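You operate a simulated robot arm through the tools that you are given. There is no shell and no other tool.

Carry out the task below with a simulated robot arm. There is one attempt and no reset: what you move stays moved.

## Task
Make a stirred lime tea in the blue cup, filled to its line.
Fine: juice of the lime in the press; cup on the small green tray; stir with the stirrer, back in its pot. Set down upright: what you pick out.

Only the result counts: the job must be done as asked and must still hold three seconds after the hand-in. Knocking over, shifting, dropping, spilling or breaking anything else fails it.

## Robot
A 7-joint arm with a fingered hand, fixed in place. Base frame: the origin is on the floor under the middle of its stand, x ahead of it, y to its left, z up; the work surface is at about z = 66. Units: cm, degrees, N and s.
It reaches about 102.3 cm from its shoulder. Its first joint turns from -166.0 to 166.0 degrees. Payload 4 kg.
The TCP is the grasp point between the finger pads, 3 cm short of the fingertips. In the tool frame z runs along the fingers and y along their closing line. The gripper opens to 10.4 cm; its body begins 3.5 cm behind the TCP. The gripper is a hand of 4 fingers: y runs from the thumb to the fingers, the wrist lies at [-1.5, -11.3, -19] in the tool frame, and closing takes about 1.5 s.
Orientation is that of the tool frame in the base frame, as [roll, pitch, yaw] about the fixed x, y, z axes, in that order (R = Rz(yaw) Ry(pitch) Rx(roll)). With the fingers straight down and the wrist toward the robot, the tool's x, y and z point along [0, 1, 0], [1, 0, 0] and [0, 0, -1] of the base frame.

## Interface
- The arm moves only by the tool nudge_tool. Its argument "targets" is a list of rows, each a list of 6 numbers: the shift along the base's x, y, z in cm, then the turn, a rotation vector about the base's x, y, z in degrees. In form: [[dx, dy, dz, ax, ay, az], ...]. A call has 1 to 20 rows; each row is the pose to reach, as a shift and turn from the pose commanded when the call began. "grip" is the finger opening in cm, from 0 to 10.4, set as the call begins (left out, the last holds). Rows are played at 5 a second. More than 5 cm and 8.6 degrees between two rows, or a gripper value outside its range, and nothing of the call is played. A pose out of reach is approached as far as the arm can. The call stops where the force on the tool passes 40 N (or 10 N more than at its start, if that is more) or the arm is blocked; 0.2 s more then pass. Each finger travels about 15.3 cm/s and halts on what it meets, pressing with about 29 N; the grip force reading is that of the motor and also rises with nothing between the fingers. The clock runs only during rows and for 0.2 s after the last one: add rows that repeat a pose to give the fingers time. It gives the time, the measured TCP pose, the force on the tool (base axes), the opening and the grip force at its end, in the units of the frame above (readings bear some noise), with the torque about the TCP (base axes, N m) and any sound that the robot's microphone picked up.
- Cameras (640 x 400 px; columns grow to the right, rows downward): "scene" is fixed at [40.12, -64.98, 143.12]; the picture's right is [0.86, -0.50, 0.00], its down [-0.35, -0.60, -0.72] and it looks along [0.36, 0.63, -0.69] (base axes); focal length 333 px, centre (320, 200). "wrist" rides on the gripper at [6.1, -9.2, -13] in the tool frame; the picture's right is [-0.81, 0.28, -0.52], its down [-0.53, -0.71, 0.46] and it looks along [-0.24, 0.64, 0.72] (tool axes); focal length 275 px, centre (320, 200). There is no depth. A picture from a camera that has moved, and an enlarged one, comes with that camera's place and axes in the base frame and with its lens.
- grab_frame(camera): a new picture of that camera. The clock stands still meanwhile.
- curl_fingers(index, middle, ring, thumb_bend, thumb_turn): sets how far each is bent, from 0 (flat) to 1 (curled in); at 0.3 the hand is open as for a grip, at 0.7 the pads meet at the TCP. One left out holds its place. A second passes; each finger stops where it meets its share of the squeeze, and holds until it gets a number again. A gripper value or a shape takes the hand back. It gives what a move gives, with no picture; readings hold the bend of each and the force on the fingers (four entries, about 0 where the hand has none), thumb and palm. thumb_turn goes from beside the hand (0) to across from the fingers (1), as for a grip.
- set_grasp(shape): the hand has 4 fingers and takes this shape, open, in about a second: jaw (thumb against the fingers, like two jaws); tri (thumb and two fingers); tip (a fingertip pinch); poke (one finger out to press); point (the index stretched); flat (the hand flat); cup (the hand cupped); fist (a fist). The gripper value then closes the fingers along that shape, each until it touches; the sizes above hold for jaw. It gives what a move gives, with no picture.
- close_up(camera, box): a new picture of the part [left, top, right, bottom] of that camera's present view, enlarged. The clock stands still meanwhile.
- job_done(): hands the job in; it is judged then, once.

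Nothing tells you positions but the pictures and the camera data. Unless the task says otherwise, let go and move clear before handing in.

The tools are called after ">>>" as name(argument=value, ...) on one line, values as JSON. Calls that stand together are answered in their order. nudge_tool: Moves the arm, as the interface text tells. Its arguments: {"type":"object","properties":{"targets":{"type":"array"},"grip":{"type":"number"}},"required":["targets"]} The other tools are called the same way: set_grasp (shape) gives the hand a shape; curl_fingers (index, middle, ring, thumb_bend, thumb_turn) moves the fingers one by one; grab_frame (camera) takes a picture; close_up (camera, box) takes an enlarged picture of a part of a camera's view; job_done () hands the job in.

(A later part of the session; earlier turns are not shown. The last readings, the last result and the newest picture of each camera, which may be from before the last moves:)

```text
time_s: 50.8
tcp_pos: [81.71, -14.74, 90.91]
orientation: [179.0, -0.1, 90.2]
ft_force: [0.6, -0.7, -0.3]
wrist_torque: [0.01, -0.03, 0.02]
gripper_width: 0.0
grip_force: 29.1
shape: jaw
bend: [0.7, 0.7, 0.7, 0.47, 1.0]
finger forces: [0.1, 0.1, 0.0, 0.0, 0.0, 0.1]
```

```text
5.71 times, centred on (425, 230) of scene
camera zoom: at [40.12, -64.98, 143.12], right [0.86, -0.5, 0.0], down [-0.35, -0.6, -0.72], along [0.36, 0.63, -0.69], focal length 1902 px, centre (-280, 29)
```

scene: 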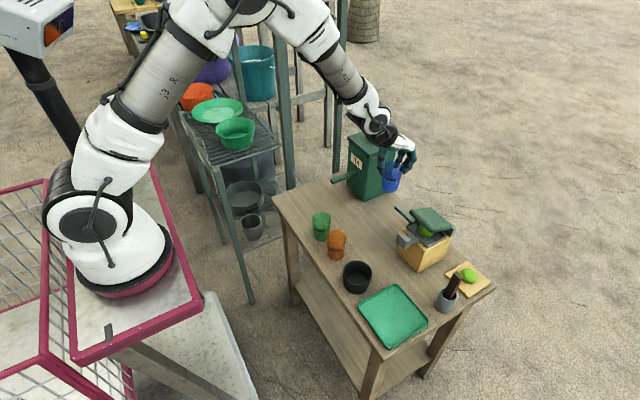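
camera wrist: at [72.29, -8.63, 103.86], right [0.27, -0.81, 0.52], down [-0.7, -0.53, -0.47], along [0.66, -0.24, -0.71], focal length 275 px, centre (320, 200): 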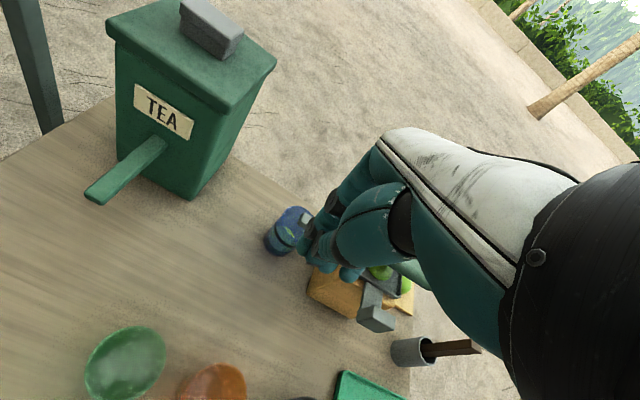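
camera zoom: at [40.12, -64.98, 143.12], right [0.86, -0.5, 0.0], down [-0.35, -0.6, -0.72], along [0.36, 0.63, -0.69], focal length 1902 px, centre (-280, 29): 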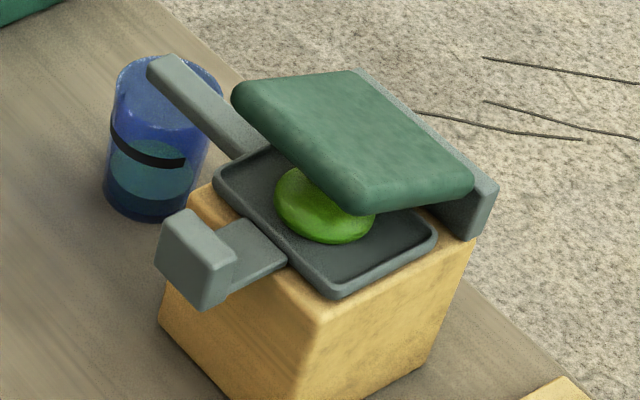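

The lime is squashed flat and the cup stands with its juice. Now I'll re-open the hand and go back down over the cup to pick it up.

>>> nudge_tool(targets=[[3, -0.5, 0, 0, 1, 0], [7, -1, 0, 0, 1, 0], [10.5, -1.6, 0, 0, 1, 0], [12.7, -2, -1, 0, 1, 0], [12.7, -2, -4, 0, 1, 0], [12.7, -2, -6, 0, 1, 0], [12.7, -2, -6, 0, 1, 0]], grip=9.8)

>>> close_up(camera="wrist", box=[200, 160, 420, 360])

>>> close_up(camera="scene", box=[370, 160, 450, 240])

```text
time_s: 52.4
tcp_pos: [94.48, -16.6, 84.98]
orientation: [179.9, -0.2, 90.2]
ft_force: [-0.5, -0.1, -0.9]
wrist_torque: [0.01, 0.04, 0.06]
gripper_width: 9.76
grip_force: 0.0
shape: jaw
bend: [0.32, 0.31, 0.3, 0.31, 0.98]
finger forces: [0.0, 0.0, 0.0, 0.0, 0.0, 0.1]
```

```text
2.00 times, centred on (310, 260) of wrist
camera zoom: at [85.28, -10.42, 97.97], right [0.28, -0.81, 0.51], down [-0.71, -0.54, -0.46], along [0.65, -0.24, -0.73], focal length 551 px, centre (340, 80)
```

zoom: 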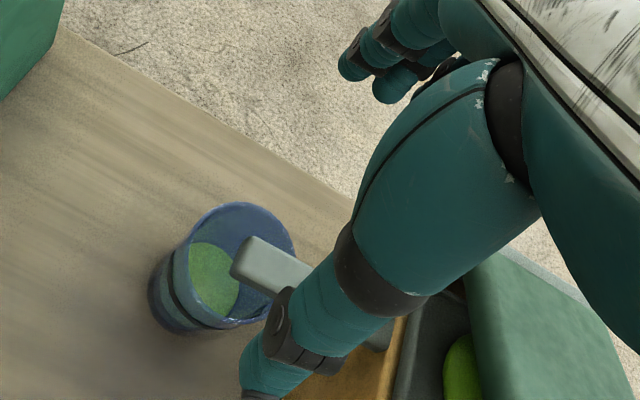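

```text
5.00 times, centred on (410, 200) of scene
camera zoom: at [40.12, -64.98, 143.12], right [0.86, -0.5, 0.0], down [-0.35, -0.6, -0.72], along [0.36, 0.63, -0.69], focal length 1665 px, centre (-130, 200)
```

zoom: 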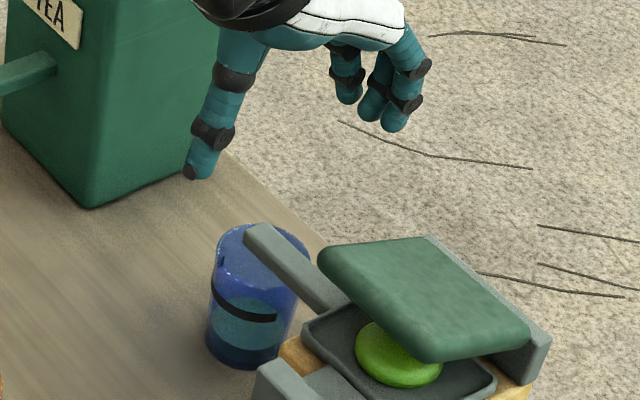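

>>> nudge_tool(targets=[[-0.1, -0.2, -3, 0, 0, 0], [-0.1, -0.3, -6, 0, 0, 0], [-0.1, -0.3, -9, 0, 0, 0], [-0.1, -0.3, -10.9, 0, 0, 0], [-0.1, -0.3, -10.9, 0, 0, 0]])

>>> nudge_tool(targets=[[0, 0, 0, 0, 0, 0], [0, 0, 0, 0, 0, 0], [0, 0, 0, 0, 0, 0], [0, 0, 0, 0, 0, 0], [0, 0, 0, 0, 0, 0], [0, 0, 0, 0, 0, 0], [0, 0, 0, 0, 0, 0], [0, 0, 0, 0, 0, 0]], grip=3.5)

>>> close_up(camera="scene", box=[370, 160, 450, 240])

>>> close_up(camera="wrist", box=[220, 160, 440, 360])

```text
time_s: 53.6
tcp_pos: [94.37, -16.83, 73.96]
orientation: [180.0, -0.2, 90.3]
ft_force: [0.7, 0.6, -0.2]
wrist_torque: [0.0, -0.01, -0.01]
gripper_width: 9.79
grip_force: 0.0
shape: jaw
bend: [0.32, 0.31, 0.3, 0.31, 0.98]
finger forces: [0.1, 0.0, 0.0, 0.0, 0.0, 0.0]
```

```text
time_s: 55.4
tcp_pos: [94.32, -16.91, 73.99]
orientation: [180.0, -0.2, 90.3]
ft_force: [0.3, -0.2, 0.8]
wrist_torque: [0.05, 0.01, -0.06]
gripper_width: 4.16
grip_force: 29.3
shape: jaw
bend: [0.74, 0.48, 0.52, 0.73, 1.0]
finger forces: [13.9, 8.8, 2.6, 0.0, 25.3, 0.1]
```

```text
5.00 times, centred on (410, 200) of scene
camera zoom: at [40.12, -64.98, 143.12], right [0.86, -0.5, 0.0], down [-0.35, -0.6, -0.72], along [0.36, 0.63, -0.69], focal length 1665 px, centre (-130, 200)
```

zoom: 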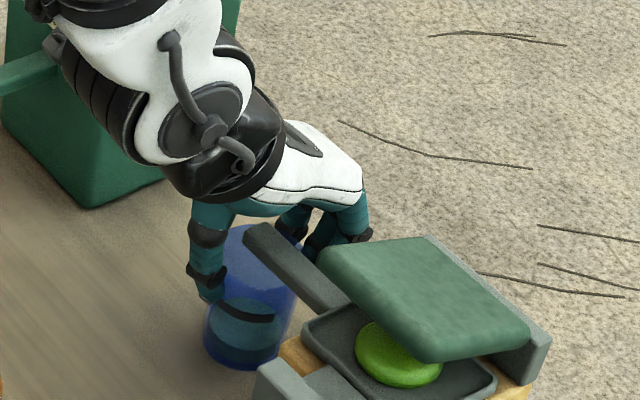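

```text
2.00 times, centred on (330, 260) of wrist
camera zoom: at [85.05, -10.77, 87.13], right [0.28, -0.81, 0.51], down [-0.71, -0.54, -0.46], along [0.65, -0.24, -0.73], focal length 551 px, centre (300, 80)
```

zoom: 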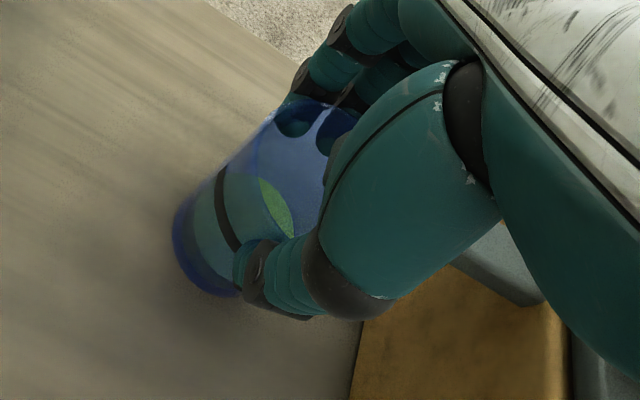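

The cup is gripped again at about the same place. I'll slide it out from under the press spout along +y, then lift it clear.

>>> nudge_tool(targets=[[0, 0, 0.15, 0, 0, 0], [0, 0.8, 0.15, 0, 0, 0], [0, 1.8, 0.15, 0, 0, 0], [0, 2.8, 0.15, 0, 0, 0], [0, 3.8, 0.15, 0, 0, 0], [0, 4.8, 0.2, 0, 0, 0], [-0.5, 5.3, 0.5, 0, 0, 0]])

>>> close_up(camera="scene", box=[360, 150, 450, 240])

```text
time_s: 57.0
tcp_pos: [93.9, -11.74, 74.67]
orientation: [180.0, -0.2, 90.3]
ft_force: [-0.6, 0.0, -0.6]
wrist_torque: [-0.02, -0.01, -0.02]
gripper_width: 4.18
grip_force: 29.3
shape: jaw
bend: [0.74, 0.48, 0.53, 0.73, 1.0]
finger forces: [13.8, 8.9, 2.6, 0.1, 25.3, 0.1]
```

```text
4.44 times, centred on (405, 195) of scene
camera zoom: at [40.12, -64.98, 143.12], right [0.86, -0.5, 0.0], down [-0.35, -0.6, -0.72], along [0.36, 0.63, -0.69], focal length 1480 px, centre (-58, 222)
```

zoom: 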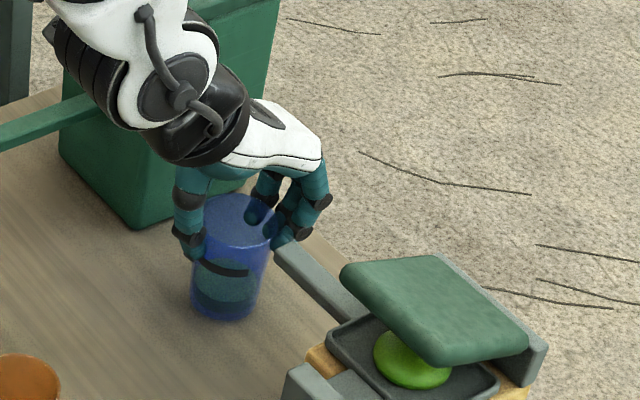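

>>> nudge_tool(targets=[[0, 0, 1.5, 0, 0, 0], [0, 0, 3.5, 0, 0, 0], [0, 0, 6, 0, 0, 0], [-1, 0.5, 8.5, 0, 0, 0], [-3, 1.5, 10.5, 0, 0, 0], [-5, 2.5, 12, 0, 0, 0], [-7.5, 3.5, 13, 0, 0, 0], [-10, 4.5, 13.5, 0, 0, 0], [-12.5, 5.5, 13.5, 0, 0, 0], [-14.5, 6, 13.5, 0, 0, 0], [-15.5, 6.5, 13.5, 0, 0, 0], [-15.5, 6.5, 13.5, 0, 0, 0]])

>>> nudge_tool(targets=[[0, 0, 0, 0, 0, 6], [0, 0, 0, 0, 0, 12], [0, 0, 0, 0, 0, 18], [0, 0, 0, 0, 0, 24], [0, 0, 0, 0, 0, 30], [0, 0, 0, 0, 0, 30]])

>>> grab_frame(camera="scene")

```text
time_s: 59.6
tcp_pos: [78.49, -5.26, 88.19]
orientation: [180.0, -0.3, 90.3]
ft_force: [0.0, 0.0, -0.5]
wrist_torque: [0.03, -0.02, -0.03]
gripper_width: 4.15
grip_force: 28.5
shape: jaw
bend: [0.74, 0.48, 0.53, 0.73, 1.0]
finger forces: [14.0, 9.0, 2.8, 0.1, 25.4, 0.1]
```

```text
time_s: 61.0
tcp_pos: [78.43, -5.14, 88.14]
orientation: [180.0, -0.2, 120.3]
ft_force: [0.3, 0.1, -1.2]
wrist_torque: [0.0, 0.02, 0.02]
gripper_width: 4.19
grip_force: 29.2
shape: jaw
bend: [0.74, 0.48, 0.53, 0.73, 1.0]
finger forces: [14.0, 9.2, 2.5, 0.1, 25.4, 0.0]
```

```text
taken
```

scene: 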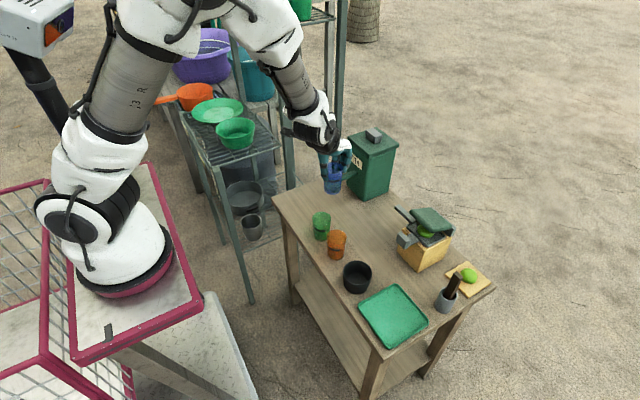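

The rotation is going smoothly with no reach problems. I'll carry on to a full 90° turn in small increments.

>>> nudge_tool(targets=[[0, 0, 0, 0, 0, 6], [0, 0, 0, 0, 0, 12], [0, 0, 0, 0, 0, 18], [0, 0, 0, 0, 0, 24], [0, 0, 0, 0, 0, 30], [0, 0, 0, 0, 0, 30]])

>>> nudge_tool(targets=[[0, 0, 0, 0, 0, 6], [0, 0, 0, 0, 0, 12], [0, 0, 0, 0, 0, 18], [0, 0, 0, 0, 0, 24], [0, 0, 0, 0, 0, 29.5], [0, 0, 0, 0, 0, 29.5]])

>>> grab_frame(camera="scene")

>>> grab_frame(camera="wrist")

```text
time_s: 62.4
tcp_pos: [78.38, -5.23, 88.2]
orientation: [-180.0, -0.2, 150.4]
ft_force: [-0.8, -0.6, -0.1]
wrist_torque: [0.01, 0.02, 0.01]
gripper_width: 4.11
grip_force: 29.3
shape: jaw
bend: [0.74, 0.48, 0.53, 0.73, 1.0]
finger forces: [14.1, 9.4, 2.7, 0.0, 25.3, 0.0]
```

```text
time_s: 63.8
tcp_pos: [78.38, -5.39, 88.22]
orientation: [-180.0, -0.2, 179.9]
ft_force: [0.5, 0.3, -0.2]
wrist_torque: [-0.01, 0.0, 0.0]
gripper_width: 4.11
grip_force: 28.8
shape: jaw
bend: [0.74, 0.48, 0.53, 0.73, 1.0]
finger forces: [14.1, 9.5, 2.9, 0.1, 25.3, 0.0]
```

```text
taken
```

scene: 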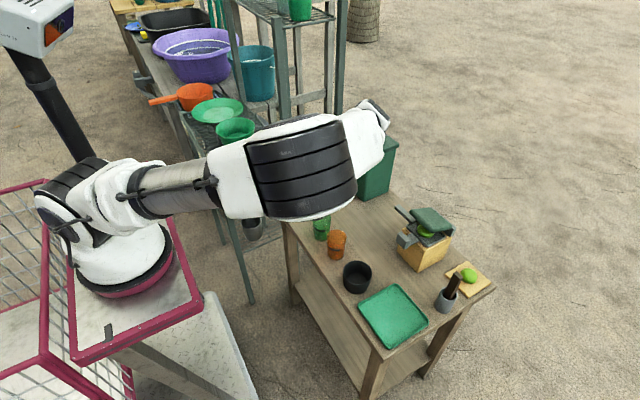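

```text
taken
camera wrist: at [72.26, -14.29, 101.24], right [0.81, 0.27, 0.51], down [0.53, -0.71, -0.46], along [0.24, 0.64, -0.73], focal length 275 px, centre (320, 200)
```

wrist: 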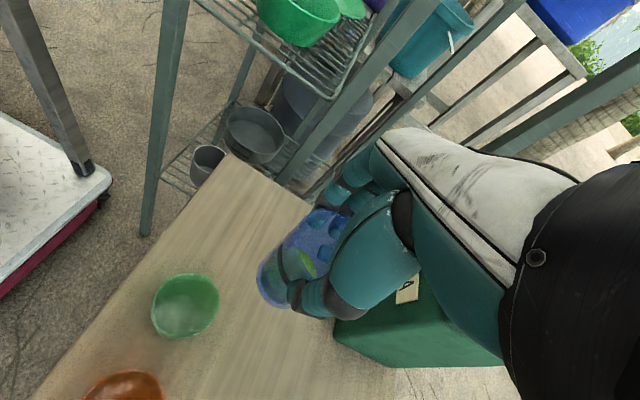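

The turn completed without trouble; the elbow is now on the right but clear. I'll move in front of the tea spout and descend part way.

>>> nudge_tool(targets=[[-0.2, 2, 0, 0, 0, 0], [-0.5, 4, 0, 0, 0, 0], [-0.8, 6, 0, 0, 0, 0], [-0.8, 7.6, 0, 0, 0, 0], [-0.8, 7.6, -2, 0, 0, 0], [-0.8, 7.6, -4, 0, 0, 0], [-0.8, 7.6, -6, 0, 0, 0], [-0.8, 7.6, -8, 0, 0, 0], [-0.8, 7.6, -8, 0, 0, 0]])

>>> grab_frame(camera="wrist")

>>> grab_frame(camera="scene")

```text
time_s: 65.8
tcp_pos: [77.54, 2.37, 80.25]
orientation: [180.0, -0.2, 179.8]
ft_force: [-0.1, -0.3, 0.1]
wrist_torque: [-0.02, 0.0, -0.01]
gripper_width: 4.13
grip_force: 29.0
shape: jaw
bend: [0.74, 0.48, 0.53, 0.73, 1.0]
finger forces: [14.1, 9.6, 3.0, 0.0, 25.3, 0.1]
```

```text
taken
camera wrist: at [71.47, -6.57, 93.27], right [0.81, 0.27, 0.52], down [0.53, -0.72, -0.46], along [0.24, 0.64, -0.73], focal length 275 px, centre (320, 200)
```

wrist: 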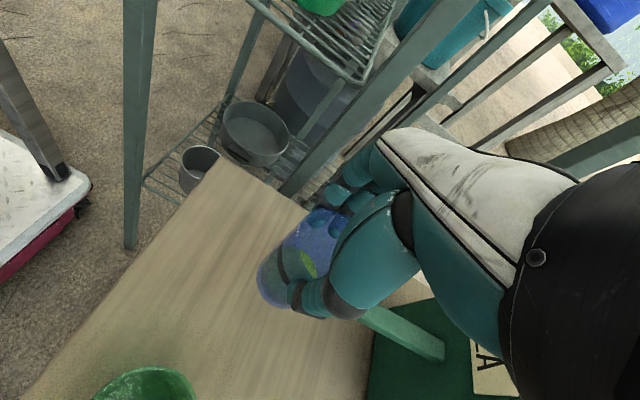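

```text
taken
```

scene: 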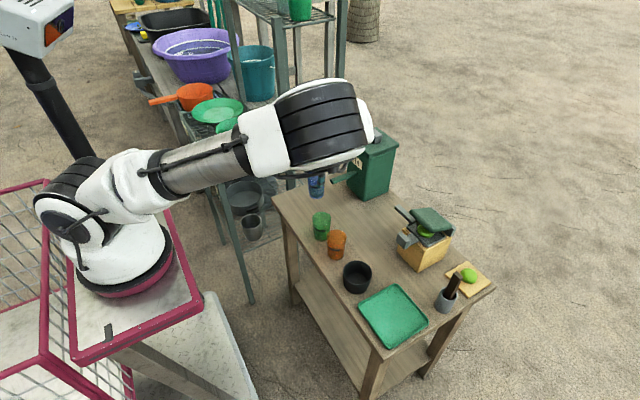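

>>> close_up(camera="wrist", box=[230, 180, 470, 390])

>>> close_up(camera="scene", box=[280, 140, 400, 220])

```text
1.90 times, centred on (350, 285) of wrist
camera zoom: at [71.47, -6.57, 93.27], right [0.81, 0.27, 0.52], down [0.53, -0.72, -0.46], along [0.24, 0.64, -0.73], focal length 524 px, centre (263, 38)
```

zoom: 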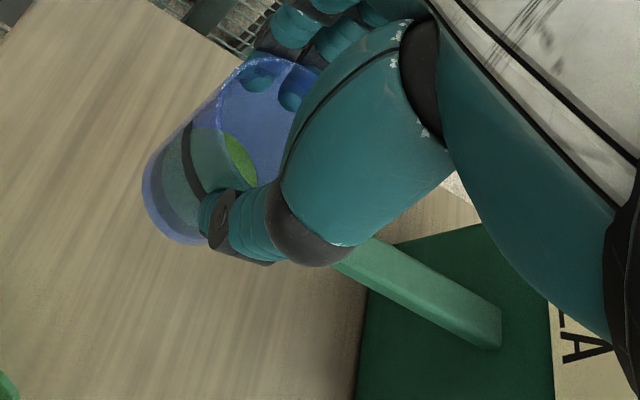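

```text
5.00 times, centred on (340, 180) of scene
camera zoom: at [40.12, -64.98, 143.12], right [0.86, -0.5, 0.0], down [-0.35, -0.6, -0.72], along [0.36, 0.63, -0.69], focal length 1665 px, centre (220, 300)
```

zoom: 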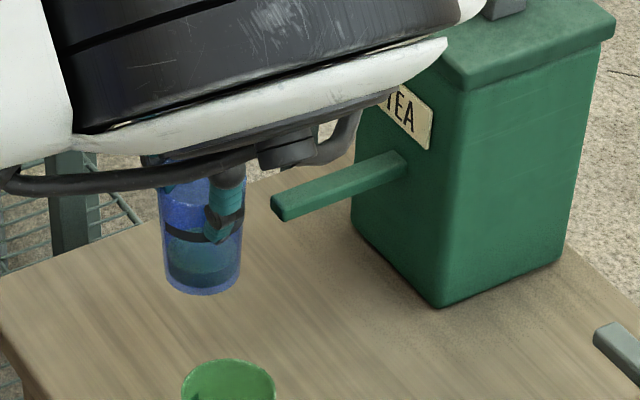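

The spout axis is at y≈2.6 and lines up with the cup. To keep the wrist further from the dispenser I'll turn the hand back about 20°, then lower the cup to just above the table.

>>> nudge_tool(targets=[[0, 0, 0, 0, 0, -5], [0, 0.1, 0, 0, 0, -10], [0, 0.1, 0, 0, 0, -15], [0, 0.1, 0, 0, 0, -20], [0, 0.1, -1.5, 0, 0, -20], [0, 0.1, -3, 0, 0, -20], [0, 0.1, -4.5, 0, 0, -20], [0, 0.1, -5.6, 0, 0, -20], [0, 0.1, -5.6, 0, 0, -20]])

>>> grab_frame(camera="scene")

>>> close_up(camera="wrist", box=[230, 180, 470, 390])

```text
time_s: 67.8
tcp_pos: [77.64, 2.55, 74.51]
orientation: [180.0, -0.2, 159.8]
ft_force: [0.1, 0.0, -0.1]
wrist_torque: [0.03, -0.01, 0.04]
gripper_width: 4.15
grip_force: 28.7
shape: jaw
bend: [0.74, 0.48, 0.53, 0.73, 1.0]
finger forces: [14.2, 9.7, 3.1, 0.0, 25.3, 0.0]
```

```text
taken
```

scene: 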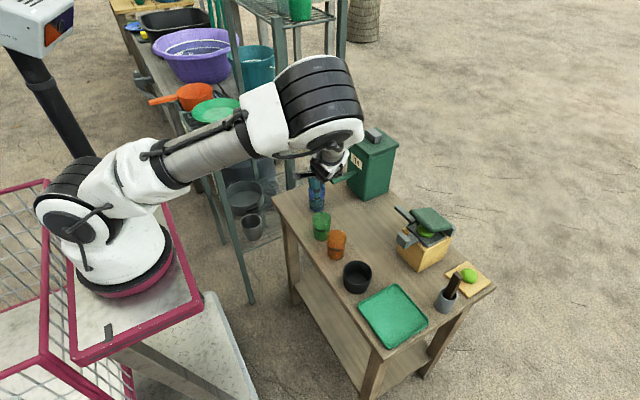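

```text
1.90 times, centred on (350, 285) of wrist
camera zoom: at [68.74, -3.88, 87.64], right [0.86, -0.02, 0.51], down [0.25, -0.85, -0.46], along [0.45, 0.52, -0.73], focal length 524 px, centre (263, 38)
```

zoom: 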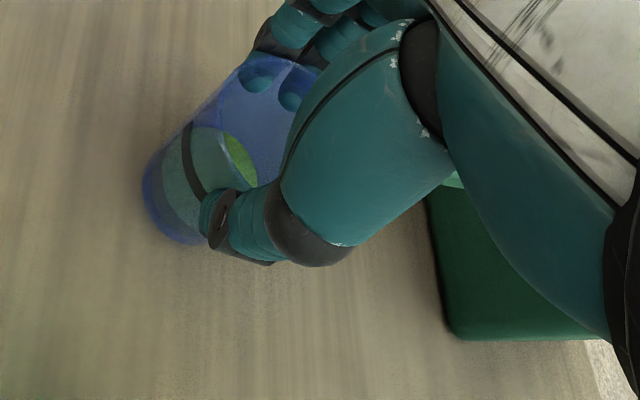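

>>> close_up(camera="scene", box=[280, 130, 400, 220])

```text
4.44 times, centred on (340, 175) of scene
camera zoom: at [40.12, -64.98, 143.12], right [0.86, -0.5, 0.0], down [-0.35, -0.6, -0.72], along [0.36, 0.63, -0.69], focal length 1480 px, centre (231, 311)
```

zoom: 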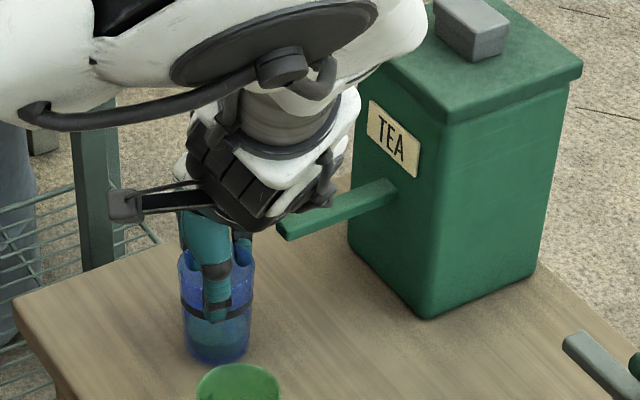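

Cup and spout are aligned. I'll slide forward under the tea spout in small steps and check half way.

>>> nudge_tool(targets=[[0, 0.1, -0.25, 0, 0, 0], [1, 0.15, -0.3, 0, 0, 0], [2, 0.15, -0.3, 0, 0, 0], [3, 0.15, -0.3, 0, 0, 0], [4, 0.15, -0.3, 0, 0, 0], [4, 0.15, -0.3, 0, 0, 0]])

>>> close_up(camera="scene", box=[290, 130, 400, 220])

>>> close_up(camera="wrist", box=[230, 180, 470, 390])

```text
time_s: 69.2
tcp_pos: [81.61, 2.54, 74.28]
orientation: [179.9, -0.2, 159.8]
ft_force: [0.3, -0.4, -1.0]
wrist_torque: [-0.02, 0.01, 0.02]
gripper_width: 4.12
grip_force: 28.7
shape: jaw
bend: [0.74, 0.48, 0.53, 0.73, 1.0]
finger forces: [14.2, 9.7, 3.2, 0.0, 25.4, 0.0]
```

```text
4.44 times, centred on (345, 175) of scene
camera zoom: at [40.12, -64.98, 143.12], right [0.86, -0.5, 0.0], down [-0.35, -0.6, -0.72], along [0.36, 0.63, -0.69], focal length 1480 px, centre (209, 311)
```

zoom: 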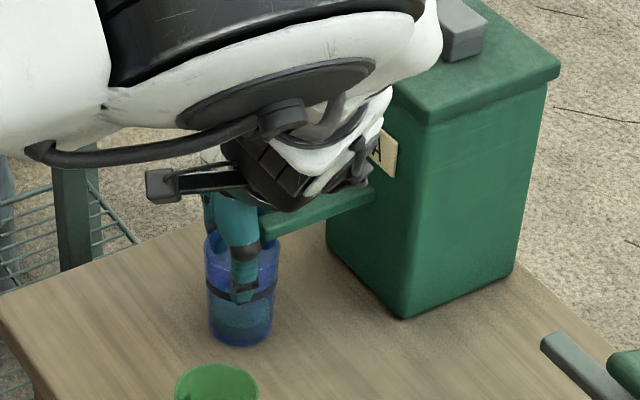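

```text
1.90 times, centred on (350, 285) of wrist
camera zoom: at [72.74, -3.74, 87.39], right [0.86, -0.02, 0.51], down [0.25, -0.85, -0.46], along [0.45, 0.52, -0.73], focal length 524 px, centre (263, 38)
```

zoom: 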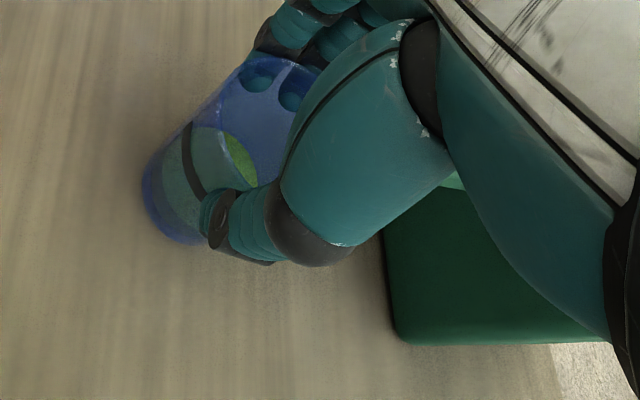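

>>> nudge_tool(targets=[[0.8, 0, 0, 0, 0, 0], [1.6, 0, 0, 0, 0, 0], [2.3, 0, 0, 0, 0, 0], [2.3, 0, 0, 0, 0, 0]])

>>> close_up(camera="scene", box=[300, 140, 380, 220])

>>> close_up(camera="wrist", box=[240, 180, 380, 320])

```text
time_s: 70.2
tcp_pos: [83.98, 2.57, 74.15]
orientation: [179.9, -0.2, 159.8]
ft_force: [0.2, -0.3, 0.0]
wrist_torque: [0.01, 0.01, -0.02]
gripper_width: 4.12
grip_force: 28.9
shape: jaw
bend: [0.74, 0.48, 0.53, 0.73, 1.0]
finger forces: [14.2, 9.8, 3.1, 0.0, 25.3, 0.1]
```

```text
5.00 times, centred on (340, 180) of scene
camera zoom: at [40.12, -64.98, 143.12], right [0.86, -0.5, 0.0], down [-0.35, -0.6, -0.72], along [0.36, 0.63, -0.69], focal length 1665 px, centre (220, 300)
```

zoom: 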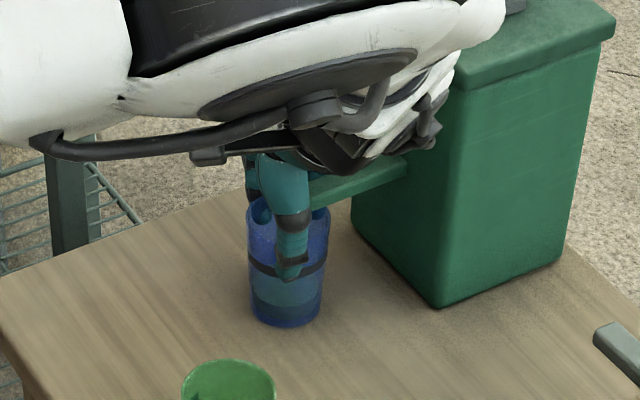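

```text
2.86 times, centred on (310, 250) of wrist
camera zoom: at [75.09, -3.73, 87.31], right [0.86, -0.02, 0.51], down [0.25, -0.85, -0.46], along [0.45, 0.52, -0.73], focal length 786 px, centre (349, 57)
```

zoom: 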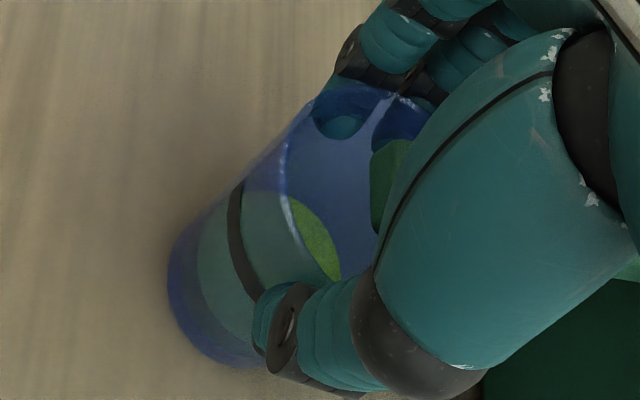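

The tip sits about 0.7 cm from the cup's centre, which is good. I'll lower to touch the table, then release gently.

>>> nudge_tool(targets=[[0, 0, -0.1, 0, 0, 0], [0, 0, -0.2, 0, 0, 0], [0, 0, -0.2, 0, 0, 0]])

>>> nudge_tool(targets=[[0, 0, 0, 0, 0, 0], [0, 0, 0, 0, 0, 0], [0, 0, 0, 0, 0, 0], [0, 0, 0, 0, 0, 0], [0, 0, 0, 0, 0, 0], [0, 0, 0, 0, 0, 0], [0, 0, 0, 0, 0, 0]], grip=9.8)

>>> close_up(camera="scene", box=[300, 140, 380, 220])

>>> close_up(camera="wrist", box=[240, 180, 380, 320])

```text
time_s: 71.0
tcp_pos: [83.88, 2.78, 73.97]
orientation: [-180.0, -0.3, 159.8]
ft_force: [-0.2, -0.1, 2.3]
wrist_torque: [0.03, -0.02, 0.0]
gripper_width: 4.14
grip_force: 28.9
shape: jaw
bend: [0.74, 0.48, 0.53, 0.73, 1.0]
finger forces: [14.2, 9.5, 3.0, 0.0, 25.7, 0.0]
```

```text
time_s: 72.6
tcp_pos: [83.93, 2.68, 73.97]
orientation: [-179.9, -0.2, 159.8]
ft_force: [-0.4, -0.2, 0.0]
wrist_torque: [-0.01, -0.04, 0.0]
gripper_width: 9.77
grip_force: 0.2
shape: jaw
bend: [0.32, 0.31, 0.3, 0.31, 0.98]
finger forces: [0.1, 0.0, 0.2, 0.1, 0.0, 0.0]
```

```text
5.00 times, centred on (340, 180) of scene
camera zoom: at [40.12, -64.98, 143.12], right [0.86, -0.5, 0.0], down [-0.35, -0.6, -0.72], along [0.36, 0.63, -0.69], focal length 1665 px, centre (220, 300)
```

zoom: 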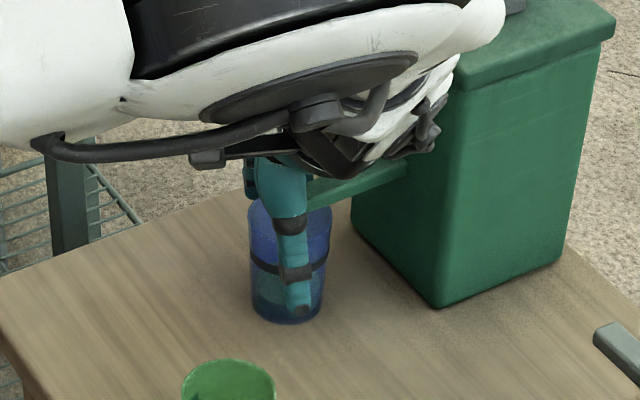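

```text
2.86 times, centred on (310, 250) of wrist
camera zoom: at [75.08, -3.7, 87.05], right [0.86, -0.02, 0.51], down [0.25, -0.85, -0.46], along [0.45, 0.52, -0.73], focal length 786 px, centre (349, 57)
```

zoom: 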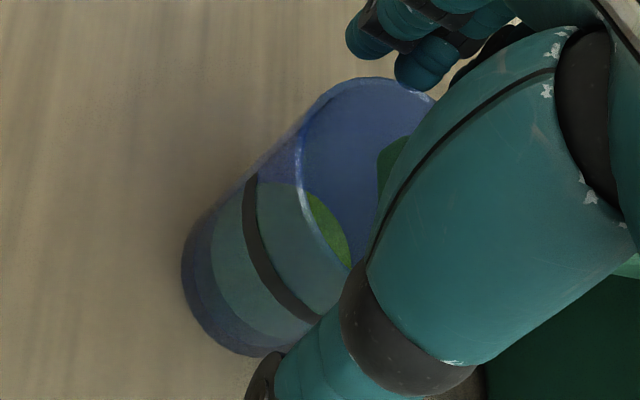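

>>> nudge_tool(targets=[[0, 0, 2, 0, 0, 0], [0, 0, 4, 0, 0, 0], [0, 0, 7, 0, 0, 0], [0, 0, 10, 0, 0, 0], [-2, -1, 13, 0, 0, 0], [-5, -3, 15, 0, 0, 0], [-8, -5, 16, 0, 0, 0], [-9, -6, 17, 0, 0, 0]])

>>> grab_frame(camera="wrist")

>>> grab_frame(camera="scene")

```text
time_s: 74.4
tcp_pos: [75.0, -3.26, 91.04]
orientation: [-180.0, -0.2, 159.9]
ft_force: [-0.1, 0.3, -0.2]
wrist_torque: [-0.04, 0.01, 0.0]
gripper_width: 9.79
grip_force: 0.1
shape: jaw
bend: [0.32, 0.31, 0.3, 0.31, 0.98]
finger forces: [0.0, 0.0, 0.0, 0.0, 0.0, 0.1]
```

```text
taken
camera wrist: at [66.07, -9.61, 104.02], right [0.86, -0.02, 0.51], down [0.25, -0.85, -0.46], along [0.45, 0.52, -0.73], focal length 275 px, centre (320, 200)
```

wrist: 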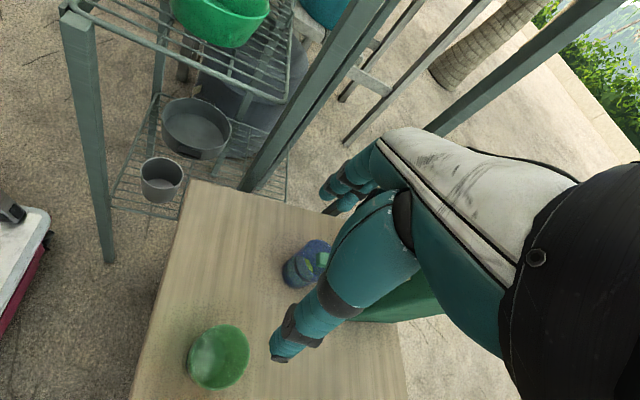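

```text
taken
```

scene: 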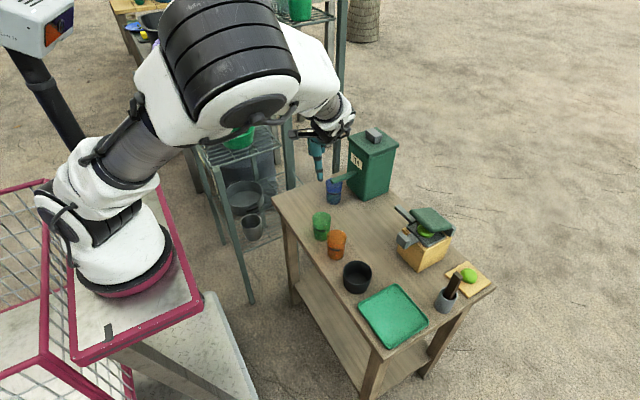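

>>> close_up(camera="wrist", box=[260, 210, 360, 310])

>>> close_up(camera="scene", box=[310, 160, 370, 220])

```text
4.00 times, centred on (310, 260) of wrist
camera zoom: at [66.07, -9.61, 104.02], right [0.86, -0.02, 0.51], down [0.25, -0.85, -0.46], along [0.45, 0.52, -0.73], focal length 1101 px, centre (360, -40)
```

zoom: 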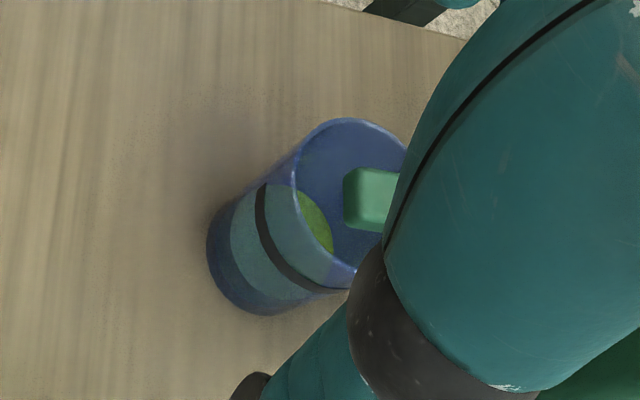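

```text
6.67 times, centred on (340, 190) of scene
camera zoom: at [40.12, -64.98, 143.12], right [0.86, -0.5, 0.0], down [-0.35, -0.6, -0.72], along [0.36, 0.63, -0.69], focal length 2220 px, centre (187, 267)
```

zoom: 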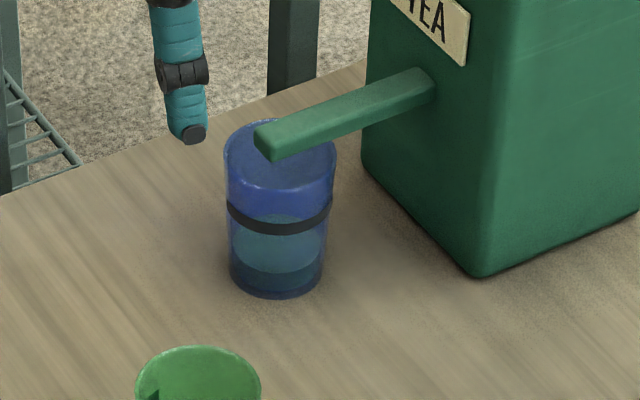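

Cup and spout line up well, with the tip about 1 cm from the cup's centre. The dispenser's button top is at about (99, 3, 87.5). I'll raise up, turn the hand back, close the fingers and move above the button.

>>> nudge_tool(targets=[[0, -1, 3, 0, 0, -7.5], [0, -2, 6, 0, 0, -15], [0, -2, 9, 0, 0, -22.5], [0, -2, 10, 0, 0, -30], [0, -1, 10, 0, 0, -37.5], [2, 0, 10, 0, 0, -45], [4, 1, 10, 0, 0, -52.5], [7, 2, 10, 0, 0, -60], [10, 3, 10, 0, 0, -67.5], [13, 4, 10, 0, 0, -69.8], [16, 5, 10, 0, 0, -69.8], [19, 5.7, 10, 0, 0, -69.8], [22, 6.2, 10, 0, 0, -69.8], [24, 6.2, 8, 0, 0, -69.8], [24, 6.2, 8, 0, 0, -69.8]], grip=0)

>>> grab_frame(camera="wrist")

>>> grab_frame(camera="scene")

```text
time_s: 77.6
tcp_pos: [98.91, 2.8, 99.05]
orientation: [180.0, -0.1, 89.9]
ft_force: [-0.2, 0.0, -0.1]
wrist_torque: [0.03, -0.02, 0.03]
gripper_width: 0.01
grip_force: 28.7
shape: jaw
bend: [0.7, 0.7, 0.7, 0.46, 1.0]
finger forces: [0.0, 0.1, 0.0, 0.1, 0.1, 0.1]
```

```text
taken
camera wrist: at [89.79, 8.97, 112.08], right [0.28, -0.81, 0.51], down [-0.71, -0.53, -0.46], along [0.64, -0.24, -0.73], focal length 275 px, centre (320, 200)
```

wrist: 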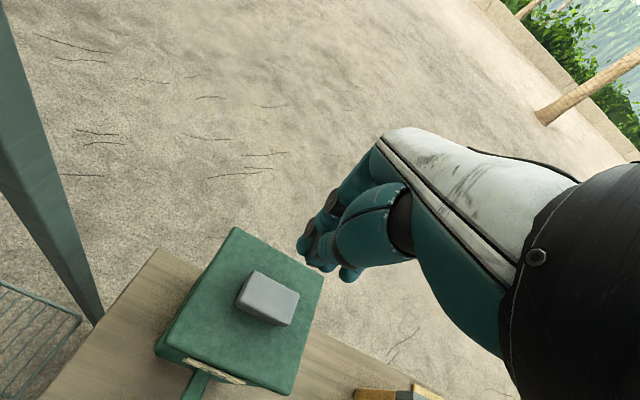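

```text
taken
```

scene: 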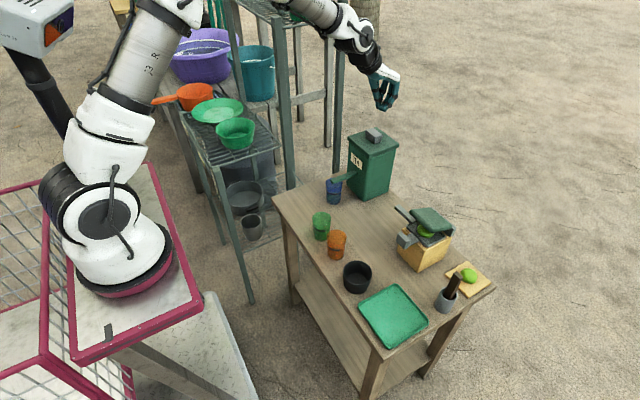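

>>> nudge_tool(targets=[[-0.4, -0.4, -2.5, 0, 0, 0], [-0.4, -0.4, -5, 0, 0, 0], [-0.4, -0.4, -7, 0, 0, 0], [-0.4, -0.4, -8, 0, 0, 0], [-0.4, -0.4, -8, 0, 0, 0]])

>>> close_up(camera="scene", box=[310, 100, 410, 220])

>>> close_up(camera="wrist", box=[200, 180, 400, 360])

```text
time_s: 78.8
tcp_pos: [98.66, 2.53, 91.02]
orientation: [180.0, -0.2, 89.9]
ft_force: [0.0, -0.3, 3.2]
wrist_torque: [-0.04, 0.01, 0.02]
gripper_width: 0.0
grip_force: 29.2
shape: jaw
bend: [0.7, 0.7, 0.7, 0.46, 1.0]
finger forces: [0.0, 0.1, 0.0, 0.1, 0.1, 0.0]
heard: click
```

```text
3.33 times, centred on (360, 160) of scene
camera zoom: at [40.12, -64.98, 143.12], right [0.86, -0.5, 0.0], down [-0.35, -0.6, -0.72], along [0.36, 0.63, -0.69], focal length 1110 px, centre (187, 333)
```

zoom: 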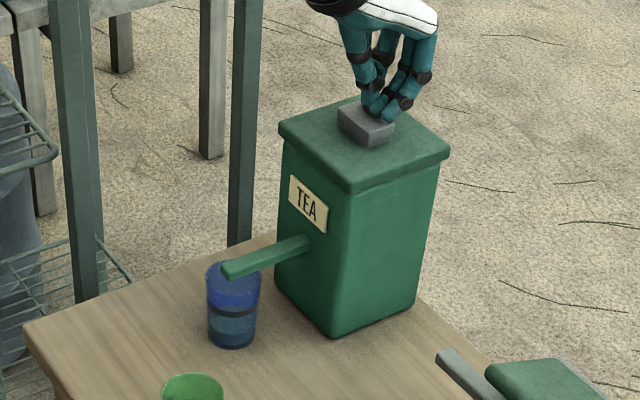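

```text
2.22 times, centred on (300, 270) of wrist
camera zoom: at [89.49, 8.66, 104.1], right [0.28, -0.81, 0.51], down [-0.71, -0.53, -0.46], along [0.65, -0.24, -0.72], focal length 612 px, centre (364, 44)
```

zoom: 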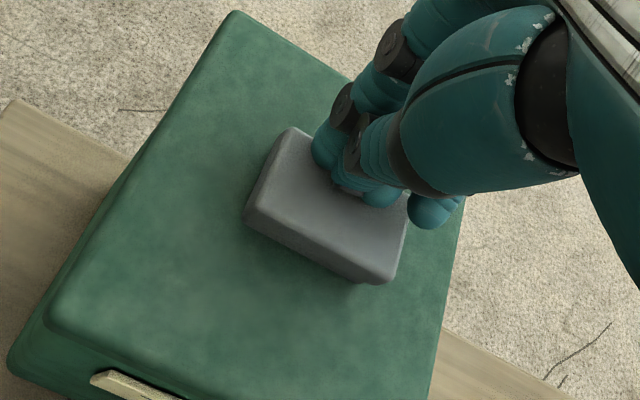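

I heard a click at contact, so the button may already be engaged. I'll check the cup before any more time passes.

>>> close_up(camera="scene", box=[315, 170, 355, 210])

>>> close_up(camera="scene", box=[355, 115, 385, 145])

```text
10.00 times, centred on (335, 190) of scene
camera zoom: at [40.12, -64.98, 143.12], right [0.86, -0.5, 0.0], down [-0.35, -0.6, -0.72], along [0.36, 0.63, -0.69], focal length 3329 px, centre (170, 300)
```

zoom: 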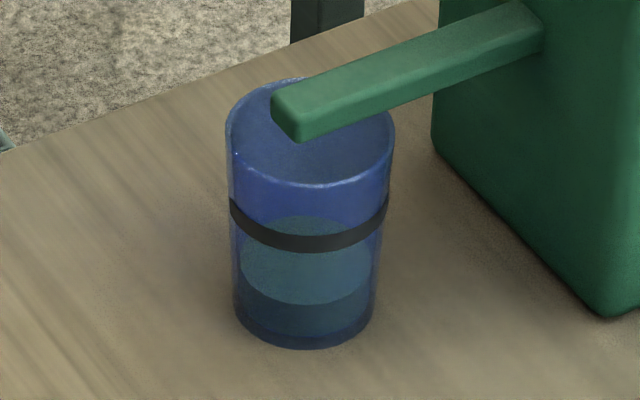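

```text
13.33 times, centred on (370, 130) of scene
camera zoom: at [40.12, -64.98, 143.12], right [0.86, -0.5, 0.0], down [-0.35, -0.6, -0.72], along [0.36, 0.63, -0.69], focal length 4439 px, centre (-347, 1133)
```

zoom: 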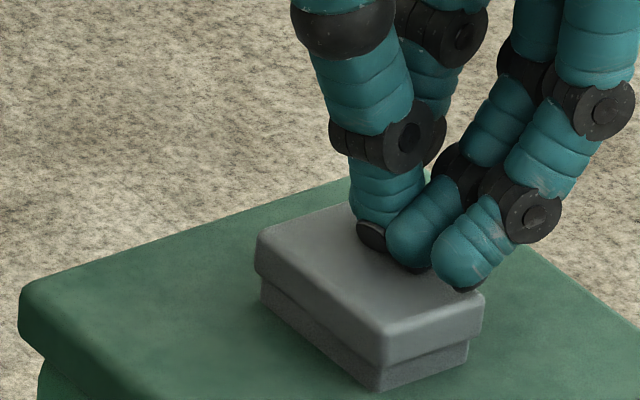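

>>> nudge_tool(targets=[[0, 0, 0, 0, 0, 0]])

>>> close_up(camera="scene", box=[315, 170, 355, 210])

```text
time_s: 79.2
tcp_pos: [98.71, 2.51, 91.02]
orientation: [179.9, -0.2, 90.0]
ft_force: [0.2, 0.5, 3.2]
wrist_torque: [-0.01, 0.01, 0.0]
gripper_width: 0.01
grip_force: 29.1
shape: jaw
bend: [0.7, 0.7, 0.7, 0.46, 1.0]
finger forces: [0.0, 0.0, 0.1, 0.1, 0.1, 0.0]
```

```text
10.00 times, centred on (335, 190) of scene
camera zoom: at [40.12, -64.98, 143.12], right [0.86, -0.5, 0.0], down [-0.35, -0.6, -0.72], along [0.36, 0.63, -0.69], focal length 3329 px, centre (170, 300)
```

zoom: 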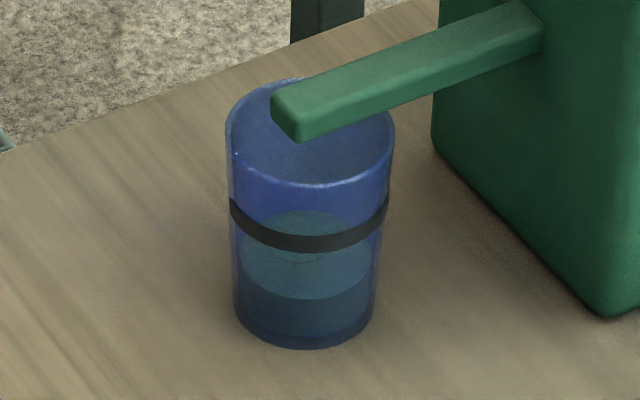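

Tea is flowing at a steady rate, about 0.6 cm/s of level. I'll hold for about 2 s more and check again.

>>> nudge_tool(targets=[[0, 0, 0, 0, 0, 0], [0, 0, 0, 0, 0, 0], [0, 0, 0, 0, 0, 0], [0, 0, 0, 0, 0, 0], [0, 0, 0, 0, 0, 0], [0, 0, 0, 0, 0, 0], [0, 0, 0, 0, 0, 0], [0, 0, 0, 0, 0, 0]])

>>> close_up(camera="scene", box=[315, 170, 355, 210])

```text
time_s: 81.0
tcp_pos: [98.64, 2.48, 90.97]
orientation: [-180.0, -0.2, 89.9]
ft_force: [1.0, 0.0, 2.9]
wrist_torque: [-0.01, -0.02, 0.05]
gripper_width: 0.0
grip_force: 28.8
shape: jaw
bend: [0.7, 0.7, 0.7, 0.46, 1.0]
finger forces: [0.1, 0.0, 0.1, 0.1, 0.0, 0.2]
```

```text
10.00 times, centred on (335, 190) of scene
camera zoom: at [40.12, -64.98, 143.12], right [0.86, -0.5, 0.0], down [-0.35, -0.6, -0.72], along [0.36, 0.63, -0.69], focal length 3329 px, centre (170, 300)
```

zoom: 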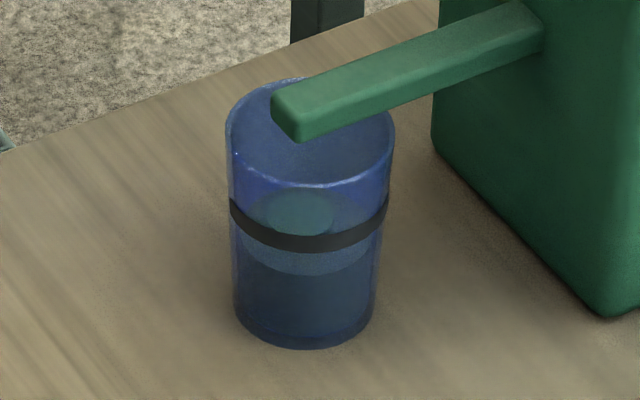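

>>> close_up(camera="scene", box=[323, 176, 347, 206])

```text
13.33 times, centred on (335, 191) of scene
camera zoom: at [40.12, -64.98, 143.12], right [0.86, -0.5, 0.0], down [-0.35, -0.6, -0.72], along [0.36, 0.63, -0.69], focal length 4439 px, centre (120, 320)
```

zoom: 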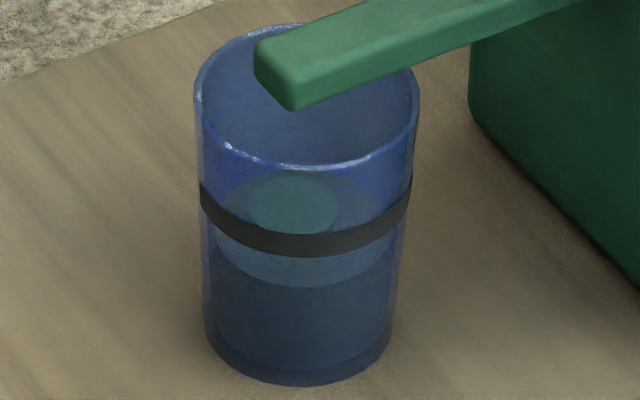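

The level is still about 1.4 cm below the middle of the line band, rising at about 0.55 cm/s. I'll hold 1.4 s more, then release and assess.

>>> nudge_tool(targets=[[0, 0, 0, 0, 0, 0], [0, 0, 0, 0, 0, 0], [0, 0, 0, 0, 0, 0], [0, 0, 0, 0, 0, 0], [0, 0, 0, 0, 0, 0], [0, 0, 0, 0, 0, 0]])

>>> close_up(camera="scene", box=[323, 176, 347, 206])

```text
time_s: 82.4
tcp_pos: [98.57, 2.42, 91.11]
orientation: [179.9, -0.2, 90.0]
ft_force: [1.3, 1.0, 3.4]
wrist_torque: [0.03, -0.03, 0.05]
gripper_width: 0.01
grip_force: 28.6
shape: jaw
bend: [0.7, 0.7, 0.7, 0.46, 1.0]
finger forces: [0.0, 0.1, 0.1, 0.0, 0.1, 0.0]
```

```text
13.33 times, centred on (335, 191) of scene
camera zoom: at [40.12, -64.98, 143.12], right [0.86, -0.5, 0.0], down [-0.35, -0.6, -0.72], along [0.36, 0.63, -0.69], focal length 4439 px, centre (120, 320)
```

zoom: 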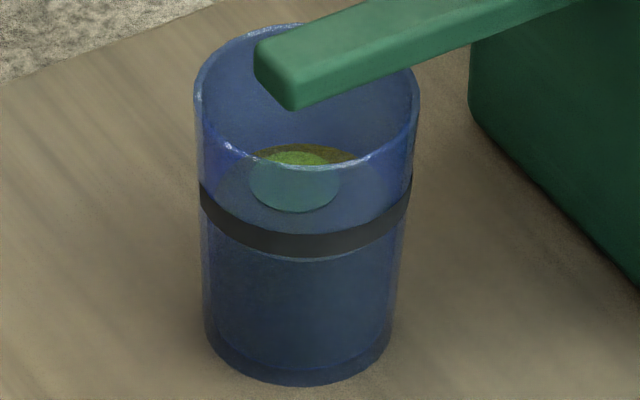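

The surface is just below the band's lower edge. I'll hold 0.6 s more and check again.

>>> nudge_tool(targets=[[0, 0, 0, 0, 0, 0], [0, 0, 0, 0, 0, 0]])

>>> close_up(camera="scene", box=[323, 176, 347, 206])

```text
time_s: 83.0
tcp_pos: [98.63, 2.46, 91.02]
orientation: [180.0, -0.2, 90.0]
ft_force: [1.1, -0.4, 4.0]
wrist_torque: [0.01, 0.01, -0.01]
gripper_width: 0.01
grip_force: 29.3
shape: jaw
bend: [0.7, 0.7, 0.7, 0.46, 1.0]
finger forces: [0.0, 0.0, 0.0, 0.0, 0.0, 0.0]
```

```text
13.33 times, centred on (335, 191) of scene
camera zoom: at [40.12, -64.98, 143.12], right [0.86, -0.5, 0.0], down [-0.35, -0.6, -0.72], along [0.36, 0.63, -0.69], focal length 4439 px, centre (120, 320)
```

zoom: 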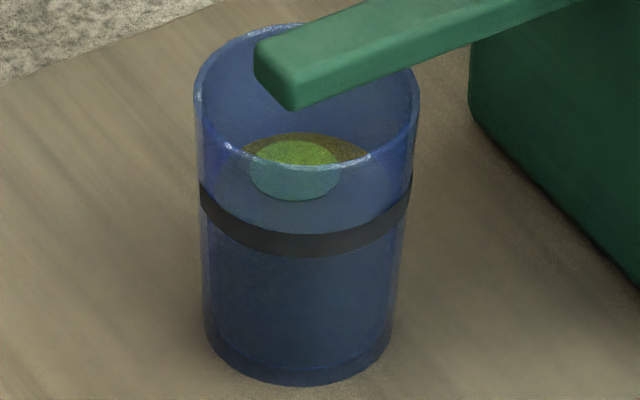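

The surface is now inside the band's lower half, with about 0.6 s of flow left to its middle. I'll hold 0.4 s more and release in the same move.

>>> nudge_tool(targets=[[0, 0, 0, 0, 0, 0], [0, 0, 0, 0, 0, 0], [0, 0, 1.5, 0, 0, 0], [0, 0, 3, 0, 0, 0]])

>>> close_up(camera="scene", box=[323, 176, 347, 206])

>>> close_up(camera="scene", box=[310, 100, 410, 220])

```text
time_s: 84.0
tcp_pos: [98.67, 2.55, 93.91]
orientation: [-179.9, -0.3, 89.9]
ft_force: [0.2, 0.0, -0.8]
wrist_torque: [0.02, 0.01, -0.03]
gripper_width: 0.0
grip_force: 28.8
shape: jaw
bend: [0.7, 0.7, 0.7, 0.46, 1.0]
finger forces: [0.0, 0.1, 0.0, 0.0, 0.1, 0.1]
```

```text
13.33 times, centred on (335, 191) of scene
camera zoom: at [40.12, -64.98, 143.12], right [0.86, -0.5, 0.0], down [-0.35, -0.6, -0.72], along [0.36, 0.63, -0.69], focal length 4439 px, centre (120, 320)
```

zoom: 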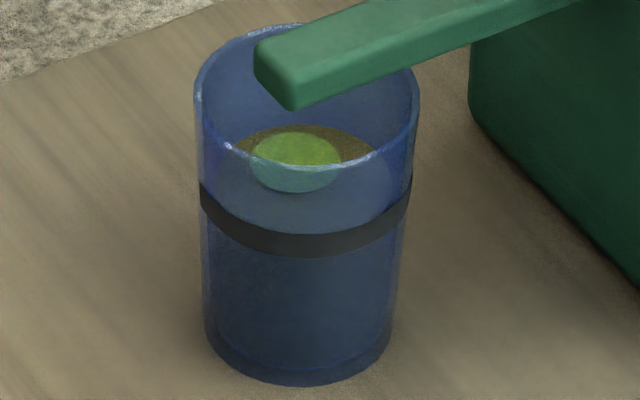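

```text
3.33 times, centred on (360, 160) of scene
camera zoom: at [40.12, -64.98, 143.12], right [0.86, -0.5, 0.0], down [-0.35, -0.6, -0.72], along [0.36, 0.63, -0.69], focal length 1110 px, centre (187, 333)
```

zoom: 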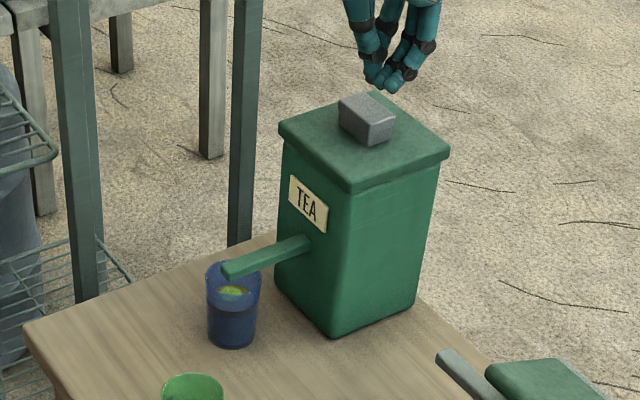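

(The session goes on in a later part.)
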